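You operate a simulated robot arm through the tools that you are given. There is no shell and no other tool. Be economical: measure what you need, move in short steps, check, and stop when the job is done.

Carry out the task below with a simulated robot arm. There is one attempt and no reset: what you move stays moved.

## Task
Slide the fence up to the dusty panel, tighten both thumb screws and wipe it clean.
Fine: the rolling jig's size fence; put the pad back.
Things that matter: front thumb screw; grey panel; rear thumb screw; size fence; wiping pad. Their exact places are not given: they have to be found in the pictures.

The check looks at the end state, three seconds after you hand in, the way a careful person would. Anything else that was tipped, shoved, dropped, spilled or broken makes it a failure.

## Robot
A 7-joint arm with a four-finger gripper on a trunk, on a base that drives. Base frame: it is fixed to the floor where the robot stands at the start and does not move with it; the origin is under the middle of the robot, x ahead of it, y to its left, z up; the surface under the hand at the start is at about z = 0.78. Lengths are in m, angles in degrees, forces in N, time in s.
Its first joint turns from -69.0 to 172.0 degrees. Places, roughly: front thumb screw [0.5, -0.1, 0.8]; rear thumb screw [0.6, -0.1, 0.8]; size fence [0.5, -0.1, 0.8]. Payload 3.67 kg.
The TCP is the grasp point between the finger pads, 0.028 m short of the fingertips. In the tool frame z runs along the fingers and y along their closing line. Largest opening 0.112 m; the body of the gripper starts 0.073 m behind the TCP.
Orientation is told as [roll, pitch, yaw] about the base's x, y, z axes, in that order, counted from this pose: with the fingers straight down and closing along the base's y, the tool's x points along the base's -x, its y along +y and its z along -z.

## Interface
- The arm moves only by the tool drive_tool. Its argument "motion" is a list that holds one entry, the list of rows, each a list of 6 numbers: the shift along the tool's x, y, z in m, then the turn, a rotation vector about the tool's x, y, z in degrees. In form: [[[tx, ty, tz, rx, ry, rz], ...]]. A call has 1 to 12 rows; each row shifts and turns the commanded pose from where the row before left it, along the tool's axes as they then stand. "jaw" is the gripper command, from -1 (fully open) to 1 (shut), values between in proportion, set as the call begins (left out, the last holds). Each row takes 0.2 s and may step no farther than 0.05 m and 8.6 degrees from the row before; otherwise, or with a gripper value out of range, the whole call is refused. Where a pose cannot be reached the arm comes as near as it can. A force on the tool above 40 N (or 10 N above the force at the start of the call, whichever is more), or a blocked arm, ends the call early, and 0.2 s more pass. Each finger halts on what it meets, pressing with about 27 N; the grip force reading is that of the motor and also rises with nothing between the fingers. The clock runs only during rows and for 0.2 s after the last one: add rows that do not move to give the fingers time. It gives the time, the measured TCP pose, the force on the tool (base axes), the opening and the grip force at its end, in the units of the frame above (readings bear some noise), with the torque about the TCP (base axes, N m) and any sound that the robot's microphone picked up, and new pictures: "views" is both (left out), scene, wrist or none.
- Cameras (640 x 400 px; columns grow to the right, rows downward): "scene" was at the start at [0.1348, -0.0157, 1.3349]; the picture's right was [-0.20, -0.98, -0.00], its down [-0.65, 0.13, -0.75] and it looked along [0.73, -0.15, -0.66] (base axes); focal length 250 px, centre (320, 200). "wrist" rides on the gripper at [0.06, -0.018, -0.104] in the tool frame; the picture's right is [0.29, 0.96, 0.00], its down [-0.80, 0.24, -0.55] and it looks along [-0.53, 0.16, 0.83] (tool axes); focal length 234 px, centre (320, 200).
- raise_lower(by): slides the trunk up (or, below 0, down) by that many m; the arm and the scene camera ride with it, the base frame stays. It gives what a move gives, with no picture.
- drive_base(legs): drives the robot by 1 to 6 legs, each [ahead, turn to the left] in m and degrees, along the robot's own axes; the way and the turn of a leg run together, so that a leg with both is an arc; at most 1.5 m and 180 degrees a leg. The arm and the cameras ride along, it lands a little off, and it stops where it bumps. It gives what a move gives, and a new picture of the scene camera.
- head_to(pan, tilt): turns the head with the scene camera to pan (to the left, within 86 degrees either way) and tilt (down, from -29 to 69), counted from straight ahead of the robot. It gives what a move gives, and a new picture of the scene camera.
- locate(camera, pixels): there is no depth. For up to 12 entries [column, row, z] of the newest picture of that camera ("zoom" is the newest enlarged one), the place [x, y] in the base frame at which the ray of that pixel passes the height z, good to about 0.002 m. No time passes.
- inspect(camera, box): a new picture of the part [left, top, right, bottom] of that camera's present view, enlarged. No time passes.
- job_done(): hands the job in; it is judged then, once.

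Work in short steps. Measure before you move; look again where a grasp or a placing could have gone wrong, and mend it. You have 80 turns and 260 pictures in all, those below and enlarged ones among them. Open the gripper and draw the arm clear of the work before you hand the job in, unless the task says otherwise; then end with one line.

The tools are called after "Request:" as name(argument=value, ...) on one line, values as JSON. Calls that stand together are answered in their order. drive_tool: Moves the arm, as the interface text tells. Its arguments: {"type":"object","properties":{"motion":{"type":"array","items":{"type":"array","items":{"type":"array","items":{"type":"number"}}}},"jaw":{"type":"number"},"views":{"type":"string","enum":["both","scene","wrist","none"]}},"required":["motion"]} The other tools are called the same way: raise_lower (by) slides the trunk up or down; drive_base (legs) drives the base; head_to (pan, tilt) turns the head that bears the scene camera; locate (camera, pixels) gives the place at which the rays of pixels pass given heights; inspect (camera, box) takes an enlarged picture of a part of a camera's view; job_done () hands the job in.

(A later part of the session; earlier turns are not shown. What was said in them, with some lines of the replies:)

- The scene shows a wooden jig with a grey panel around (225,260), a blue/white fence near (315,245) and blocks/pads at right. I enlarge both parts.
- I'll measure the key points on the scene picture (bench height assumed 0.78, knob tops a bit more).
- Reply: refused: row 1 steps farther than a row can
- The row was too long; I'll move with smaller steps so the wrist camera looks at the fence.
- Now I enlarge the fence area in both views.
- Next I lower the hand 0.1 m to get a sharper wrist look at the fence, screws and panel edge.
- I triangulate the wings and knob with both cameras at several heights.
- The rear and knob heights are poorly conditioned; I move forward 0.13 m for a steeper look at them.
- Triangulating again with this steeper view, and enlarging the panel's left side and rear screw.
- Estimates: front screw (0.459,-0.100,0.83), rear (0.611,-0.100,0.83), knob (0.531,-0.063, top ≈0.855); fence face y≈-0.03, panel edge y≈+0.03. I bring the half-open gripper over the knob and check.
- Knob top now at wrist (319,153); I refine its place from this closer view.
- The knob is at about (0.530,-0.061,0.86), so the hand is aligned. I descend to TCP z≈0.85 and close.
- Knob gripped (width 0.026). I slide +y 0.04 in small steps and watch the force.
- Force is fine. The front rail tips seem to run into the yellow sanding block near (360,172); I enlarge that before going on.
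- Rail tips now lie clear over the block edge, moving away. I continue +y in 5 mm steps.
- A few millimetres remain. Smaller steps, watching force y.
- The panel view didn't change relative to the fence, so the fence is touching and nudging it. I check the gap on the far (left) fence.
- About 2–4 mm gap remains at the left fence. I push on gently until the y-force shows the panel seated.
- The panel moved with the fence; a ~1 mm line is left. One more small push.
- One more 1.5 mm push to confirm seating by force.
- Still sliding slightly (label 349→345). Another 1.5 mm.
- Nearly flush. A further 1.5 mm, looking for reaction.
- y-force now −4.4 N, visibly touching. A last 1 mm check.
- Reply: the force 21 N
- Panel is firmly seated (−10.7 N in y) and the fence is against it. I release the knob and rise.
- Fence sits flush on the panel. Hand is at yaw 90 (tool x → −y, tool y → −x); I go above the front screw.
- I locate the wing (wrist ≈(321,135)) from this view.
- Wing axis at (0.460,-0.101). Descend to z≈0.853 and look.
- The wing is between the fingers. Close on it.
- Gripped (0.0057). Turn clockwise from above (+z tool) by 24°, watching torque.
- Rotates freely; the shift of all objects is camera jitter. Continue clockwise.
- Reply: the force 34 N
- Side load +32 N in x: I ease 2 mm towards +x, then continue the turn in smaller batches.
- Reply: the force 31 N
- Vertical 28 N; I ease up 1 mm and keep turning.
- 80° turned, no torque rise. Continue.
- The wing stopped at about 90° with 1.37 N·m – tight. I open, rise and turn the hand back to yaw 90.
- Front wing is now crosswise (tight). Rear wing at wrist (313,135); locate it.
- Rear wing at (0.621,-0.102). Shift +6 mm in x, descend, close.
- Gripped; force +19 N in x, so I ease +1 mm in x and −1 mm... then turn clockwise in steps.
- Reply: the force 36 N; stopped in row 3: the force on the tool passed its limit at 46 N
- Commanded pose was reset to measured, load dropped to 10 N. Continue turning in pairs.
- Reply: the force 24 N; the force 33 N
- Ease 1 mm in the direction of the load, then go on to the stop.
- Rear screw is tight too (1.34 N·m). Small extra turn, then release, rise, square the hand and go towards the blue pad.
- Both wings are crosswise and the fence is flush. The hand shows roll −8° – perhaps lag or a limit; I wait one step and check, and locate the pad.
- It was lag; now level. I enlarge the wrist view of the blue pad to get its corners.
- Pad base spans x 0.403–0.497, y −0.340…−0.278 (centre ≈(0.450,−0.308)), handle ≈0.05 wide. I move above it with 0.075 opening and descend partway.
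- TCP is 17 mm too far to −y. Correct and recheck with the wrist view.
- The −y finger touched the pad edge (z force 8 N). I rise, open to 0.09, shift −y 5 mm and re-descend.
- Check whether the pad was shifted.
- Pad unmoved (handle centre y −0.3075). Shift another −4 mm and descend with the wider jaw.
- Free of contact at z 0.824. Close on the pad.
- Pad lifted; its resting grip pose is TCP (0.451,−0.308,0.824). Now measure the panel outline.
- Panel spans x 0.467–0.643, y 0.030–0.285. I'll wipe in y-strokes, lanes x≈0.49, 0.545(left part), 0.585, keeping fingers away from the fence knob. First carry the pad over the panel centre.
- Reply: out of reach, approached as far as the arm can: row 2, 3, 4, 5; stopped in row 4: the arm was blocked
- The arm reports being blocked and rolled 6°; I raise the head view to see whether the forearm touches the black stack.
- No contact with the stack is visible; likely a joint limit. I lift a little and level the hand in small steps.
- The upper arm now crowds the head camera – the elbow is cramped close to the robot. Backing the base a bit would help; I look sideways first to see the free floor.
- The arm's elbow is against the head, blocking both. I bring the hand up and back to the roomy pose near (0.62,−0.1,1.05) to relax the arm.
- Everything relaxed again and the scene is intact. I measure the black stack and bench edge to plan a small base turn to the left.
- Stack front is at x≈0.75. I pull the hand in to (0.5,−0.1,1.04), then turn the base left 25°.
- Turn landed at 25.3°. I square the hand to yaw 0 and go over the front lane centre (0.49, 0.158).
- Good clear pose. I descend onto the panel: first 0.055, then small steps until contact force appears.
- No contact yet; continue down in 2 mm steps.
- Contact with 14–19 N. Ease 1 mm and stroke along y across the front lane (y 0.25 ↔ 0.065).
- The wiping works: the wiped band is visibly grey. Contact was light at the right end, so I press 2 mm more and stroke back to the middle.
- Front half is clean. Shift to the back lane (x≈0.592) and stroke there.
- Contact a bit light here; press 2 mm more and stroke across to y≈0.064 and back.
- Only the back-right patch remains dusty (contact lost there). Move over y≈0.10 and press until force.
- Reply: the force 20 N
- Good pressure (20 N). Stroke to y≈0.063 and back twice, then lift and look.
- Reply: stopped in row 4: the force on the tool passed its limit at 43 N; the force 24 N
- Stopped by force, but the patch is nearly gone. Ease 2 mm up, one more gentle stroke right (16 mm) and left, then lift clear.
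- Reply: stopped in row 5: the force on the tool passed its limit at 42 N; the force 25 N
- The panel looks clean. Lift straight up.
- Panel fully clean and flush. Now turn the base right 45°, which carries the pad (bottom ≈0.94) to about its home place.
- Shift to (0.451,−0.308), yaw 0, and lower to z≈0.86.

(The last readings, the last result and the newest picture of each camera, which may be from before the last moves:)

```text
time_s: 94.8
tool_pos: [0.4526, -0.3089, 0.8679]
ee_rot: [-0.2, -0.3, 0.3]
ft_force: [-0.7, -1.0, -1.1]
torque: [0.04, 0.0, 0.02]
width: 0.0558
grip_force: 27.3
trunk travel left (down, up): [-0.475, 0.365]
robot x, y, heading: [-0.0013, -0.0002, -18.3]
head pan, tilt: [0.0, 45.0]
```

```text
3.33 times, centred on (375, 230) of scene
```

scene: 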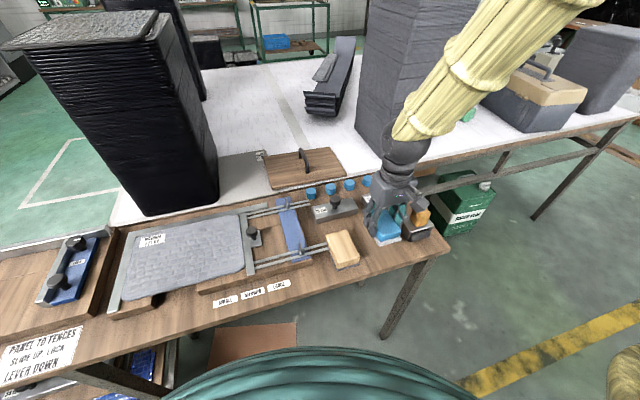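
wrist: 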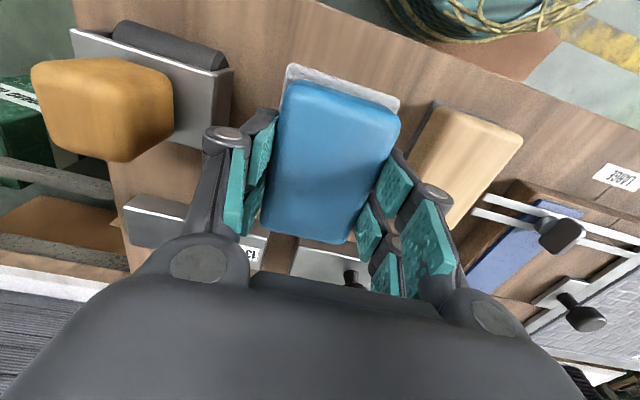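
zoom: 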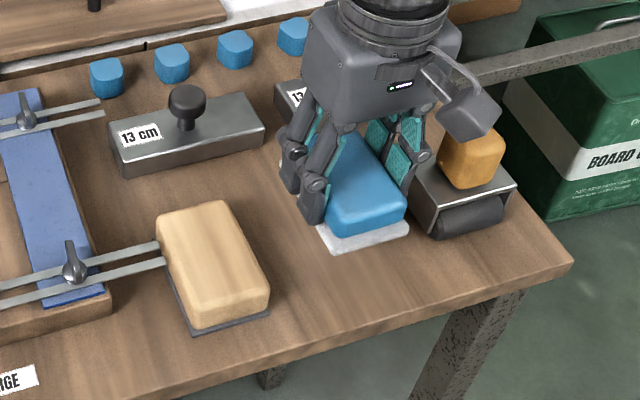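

Position is right. Lower gently until contact.

Request:
drive_tool(motion=[[[0.0015, 0.001, 0.02, 0, 0, 0], [0, 0, 0.016, 0, 0, 0], [0, 0, 0.003, 0, 0, 0], [0, 0, 0, 0, 0, 0]]], views="none")

Request:
drive_tool(motion=[[[0, 0, 0.002, 0, 0, 0], [0, 0, 0.001, 0, 0, 0], [0, 0, 0, 0, 0, 0]]], views="none")

Request:
inspect(camera="scene", box=[340, 180, 440, 260])

```text
time_s: 95.8
tool_pos: [0.4528, -0.3093, 0.8282]
ee_rot: [-0.2, -0.1, 0.3]
ft_force: [0.0, 0.3, -0.4]
torque: [0.0, 0.0, 0.02]
width: 0.0554
grip_force: 27.2
trunk travel left (down, up): [-0.475, 0.365]
robot x, y, heading: [-0.0004, 0.0018, -17.6]
head pan, tilt: [0.0, 45.0]
```

```text
time_s: 96.6
tool_pos: [0.4522, -0.3098, 0.8253]
ee_rot: [-0.2, -0.3, 0.3]
ft_force: [-0.2, 0.5, -0.8]
torque: [0.02, -0.02, -0.03]
width: 0.0553
grip_force: 27.0
trunk travel left (down, up): [-0.475, 0.365]
robot x, y, heading: [-0.0018, -0.0037, -17.9]
head pan, tilt: [0.0, 45.0]
```

```text
5.00 times, centred on (390, 220) of scene
```

zoom: 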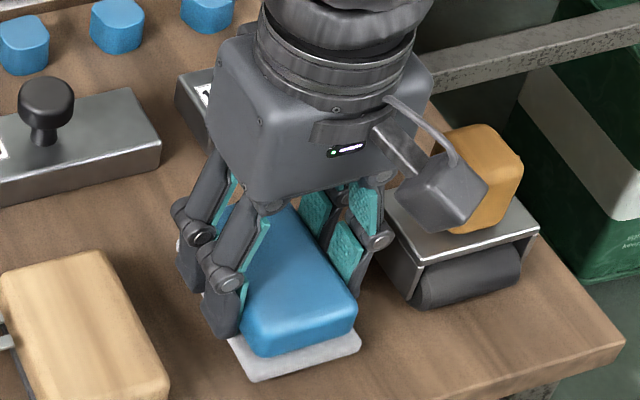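

No contact force yet; lower further in 1.5 mm steps (tips stay ≥ 8 mm above the bench).

Request:
drive_tool(motion=[[[0, 0, 0.0015, 0, 0, 0], [0, 0, 0.0015, 0, 0, 0], [0, 0, 0, 0, 0, 0]]], views="none")

Request:
drive_tool(motion=[[[0, 0, 0.001, 0, 0, 0], [0, 0, 0.001, 0, 0, 0], [0, 0, 0, 0, 0, 0]]], views="none")

```text
time_s: 97.4
tool_pos: [0.4515, -0.3096, 0.8228]
ee_rot: [-0.2, -0.3, 0.3]
ft_force: [-0.3, 0.2, -0.8]
torque: [0.01, 0.02, -0.02]
width: 0.0555
grip_force: 27.6
trunk travel left (down, up): [-0.475, 0.365]
robot x, y, heading: [-0.0014, -0.0016, -18.2]
head pan, tilt: [0.0, 45.0]
```

```text
time_s: 98.2
tool_pos: [0.4528, -0.3108, 0.8214]
ee_rot: [-0.1, -0.3, 0.3]
ft_force: [-0.1, 0.0, -0.6]
torque: [-0.01, -0.01, 0.01]
width: 0.0557
grip_force: 26.8
trunk travel left (down, up): [-0.475, 0.365]
robot x, y, heading: [-0.0012, 0.0011, -18.0]
head pan, tilt: [0.0, 45.0]
```

Request:
drive_tool(motion=[[[0, 0, 0.0015, 0, 0, 0], [0, 0, 0.0015, 0, 0, 0], [0, 0, 0, 0, 0, 0]]], views="none")

Request:
inspect(camera="scene", box=[350, 200, 420, 255])

```text
time_s: 99.0
tool_pos: [0.4524, -0.3093, 0.8174]
ee_rot: [-0.2, -0.3, 0.3]
ft_force: [1.4, 0.3, -1.5]
torque: [0.02, 0.01, 0.02]
width: 0.0553
grip_force: 27.0
trunk travel left (down, up): [-0.475, 0.365]
robot x, y, heading: [0.0028, 0.0009, -18.0]
head pan, tilt: [0.0, 45.0]
```

```text
7.27 times, centred on (385, 228) of scene
```

zoom: 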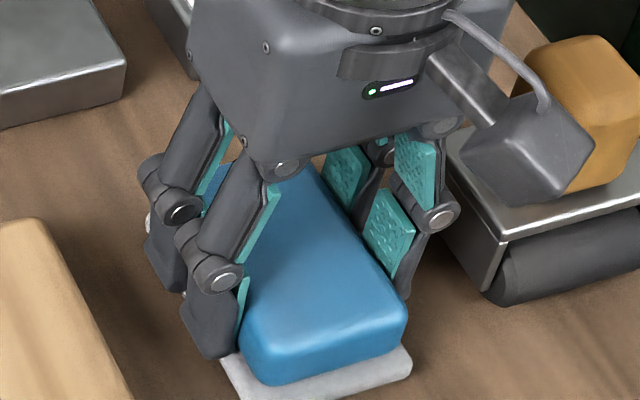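

Pressing on the panel slid the pad ~8 mm up in the grip, so contact should come near z 0.816. Two more 1 mm steps.

Request:
drive_tool(motion=[[[0, 0, 0.001, 0, 0, 0], [0, 0, 0.001, 0, 0, 0], [0, 0, 0, 0, 0, 0]]], views="none")

```text
time_s: 99.8
tool_pos: [0.4523, -0.3085, 0.8159]
ee_rot: [-0.2, -0.4, 0.3]
ft_force: [1.2, -1.2, -1.1]
torque: [0.02, 0.01, 0.0]
width: 0.0554
grip_force: 26.9
trunk travel left (down, up): [-0.475, 0.365]
robot x, y, heading: [-0.0014, -0.0007, -17.9]
head pan, tilt: [0.0, 45.0]
```

Request:
drive_tool(motion=[[[0, 0, 0.001, 0, 0, 0], [0, 0, 0.001, 0, 0, 0], [0, 0, 0, 0, 0, 0]]], views="wrist")

Request:
inspect(camera="wrist", box=[220, 40, 440, 260])

```text
time_s: 100.8
tool_pos: [0.4534, -0.3093, 0.8163]
ee_rot: [-0.3, -0.6, 0.4]
ft_force: [-4.6, -1.1, 22.7]
torque: [0.23, 0.95, 0.05]
width: 0.0557
grip_force: 26.8
trunk travel left (down, up): [-0.475, 0.365]
robot x, y, heading: [0.0006, -0.0033, -18.2]
head pan, tilt: [0.0, 45.0]
stopped in row 3: the force on the tool passed its limit at 41 N (the readings are from after the stop); the commanded pose is now the measured one
```

wrist: 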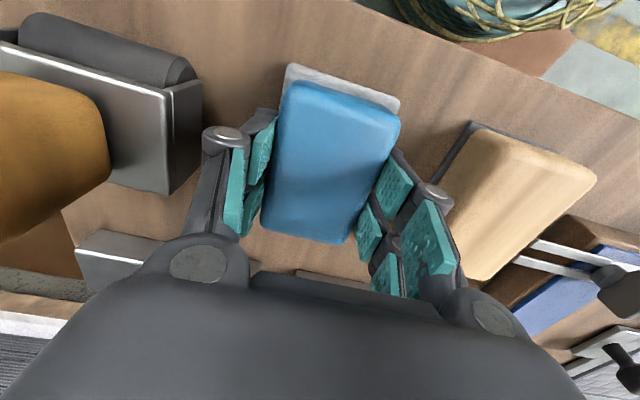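

```text
1.82 times, centred on (330, 150) of wrist
5 turns are left
```

zoom: 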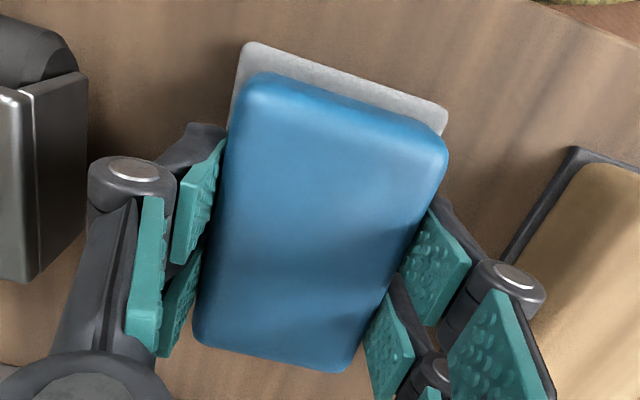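

The pad is on the bench. I open to 0.09, wait, rise straight up and look.

Request:
drive_tool(motion=[[[0, 0, 0, 0, 0, 0], [0, 0, 0, 0, 0, 0], [0, 0, 0, 0, 0, 0], [0, 0, -0.02, 0, 0, 0], [0, 0, -0.04, 0, 0, 0], [0, 0, -0.045, 0, 0, 0], [0, 0, -0.045, 0, 0, 0], [0, 0, -0.045, 0, 0, 0], [0, 0, 0, 0, 0, 0]]], jaw=-0.6)

Request:
inspect(camera="scene", box=[330, 180, 450, 270])

Request:
inspect(camera="scene", box=[90, 180, 370, 320])

```text
time_s: 102.8
tool_pos: [0.4495, -0.3091, 1.0089]
ee_rot: [-0.1, -0.6, 0.2]
ft_force: [-0.1, -1.0, 0.5]
torque: [-0.03, -0.02, 0.01]
width: 0.0893
grip_force: 0.2
trunk travel left (down, up): [-0.475, 0.365]
robot x, y, heading: [-0.001, 0.0004, -18.0]
head pan, tilt: [0.0, 45.0]
```

scene: 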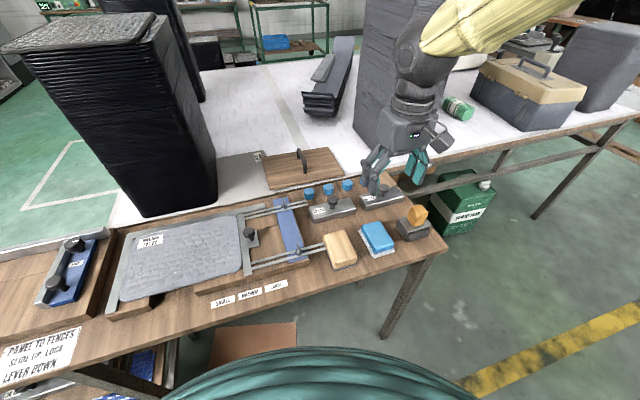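
wrist: 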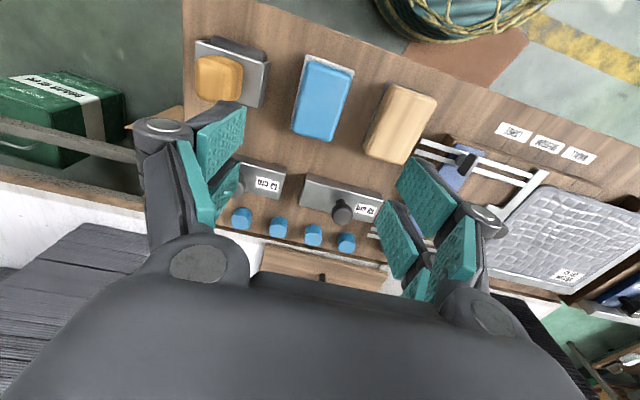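

```text
4.44 times, centred on (390, 225) of scene
```

zoom: 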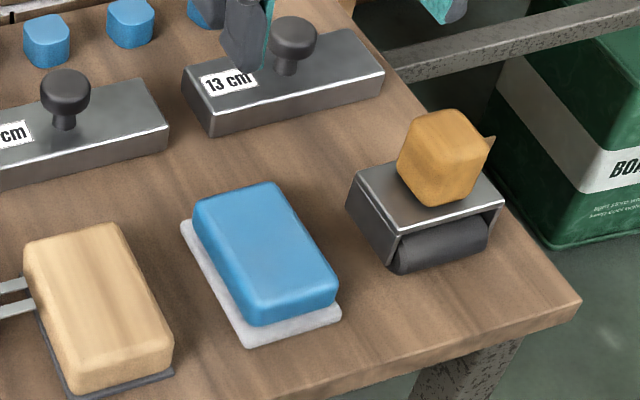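

```text
2.29 times, centred on (230, 250) of scene
4 turns are left
```

zoom: 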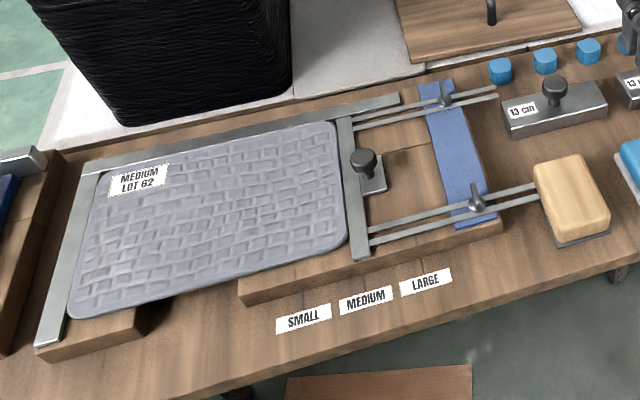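

The pad is back in its place, the panel is clean, the fence is flush with both wings crosswise, and the hand is open and clear at z 1.01. I hand in.

Request:
job_done()

```text
The job is handed in.
```

I slid the size fence up to the panel, tightened both thumb screws, wiped the panel clean and put the pad back in its place. The push also moved the panel a few millimetres, so it now sits against the jig's left fence. To reach the panel and the pad I had to turn the base. The robot now faces about 18° right of its starting heading.
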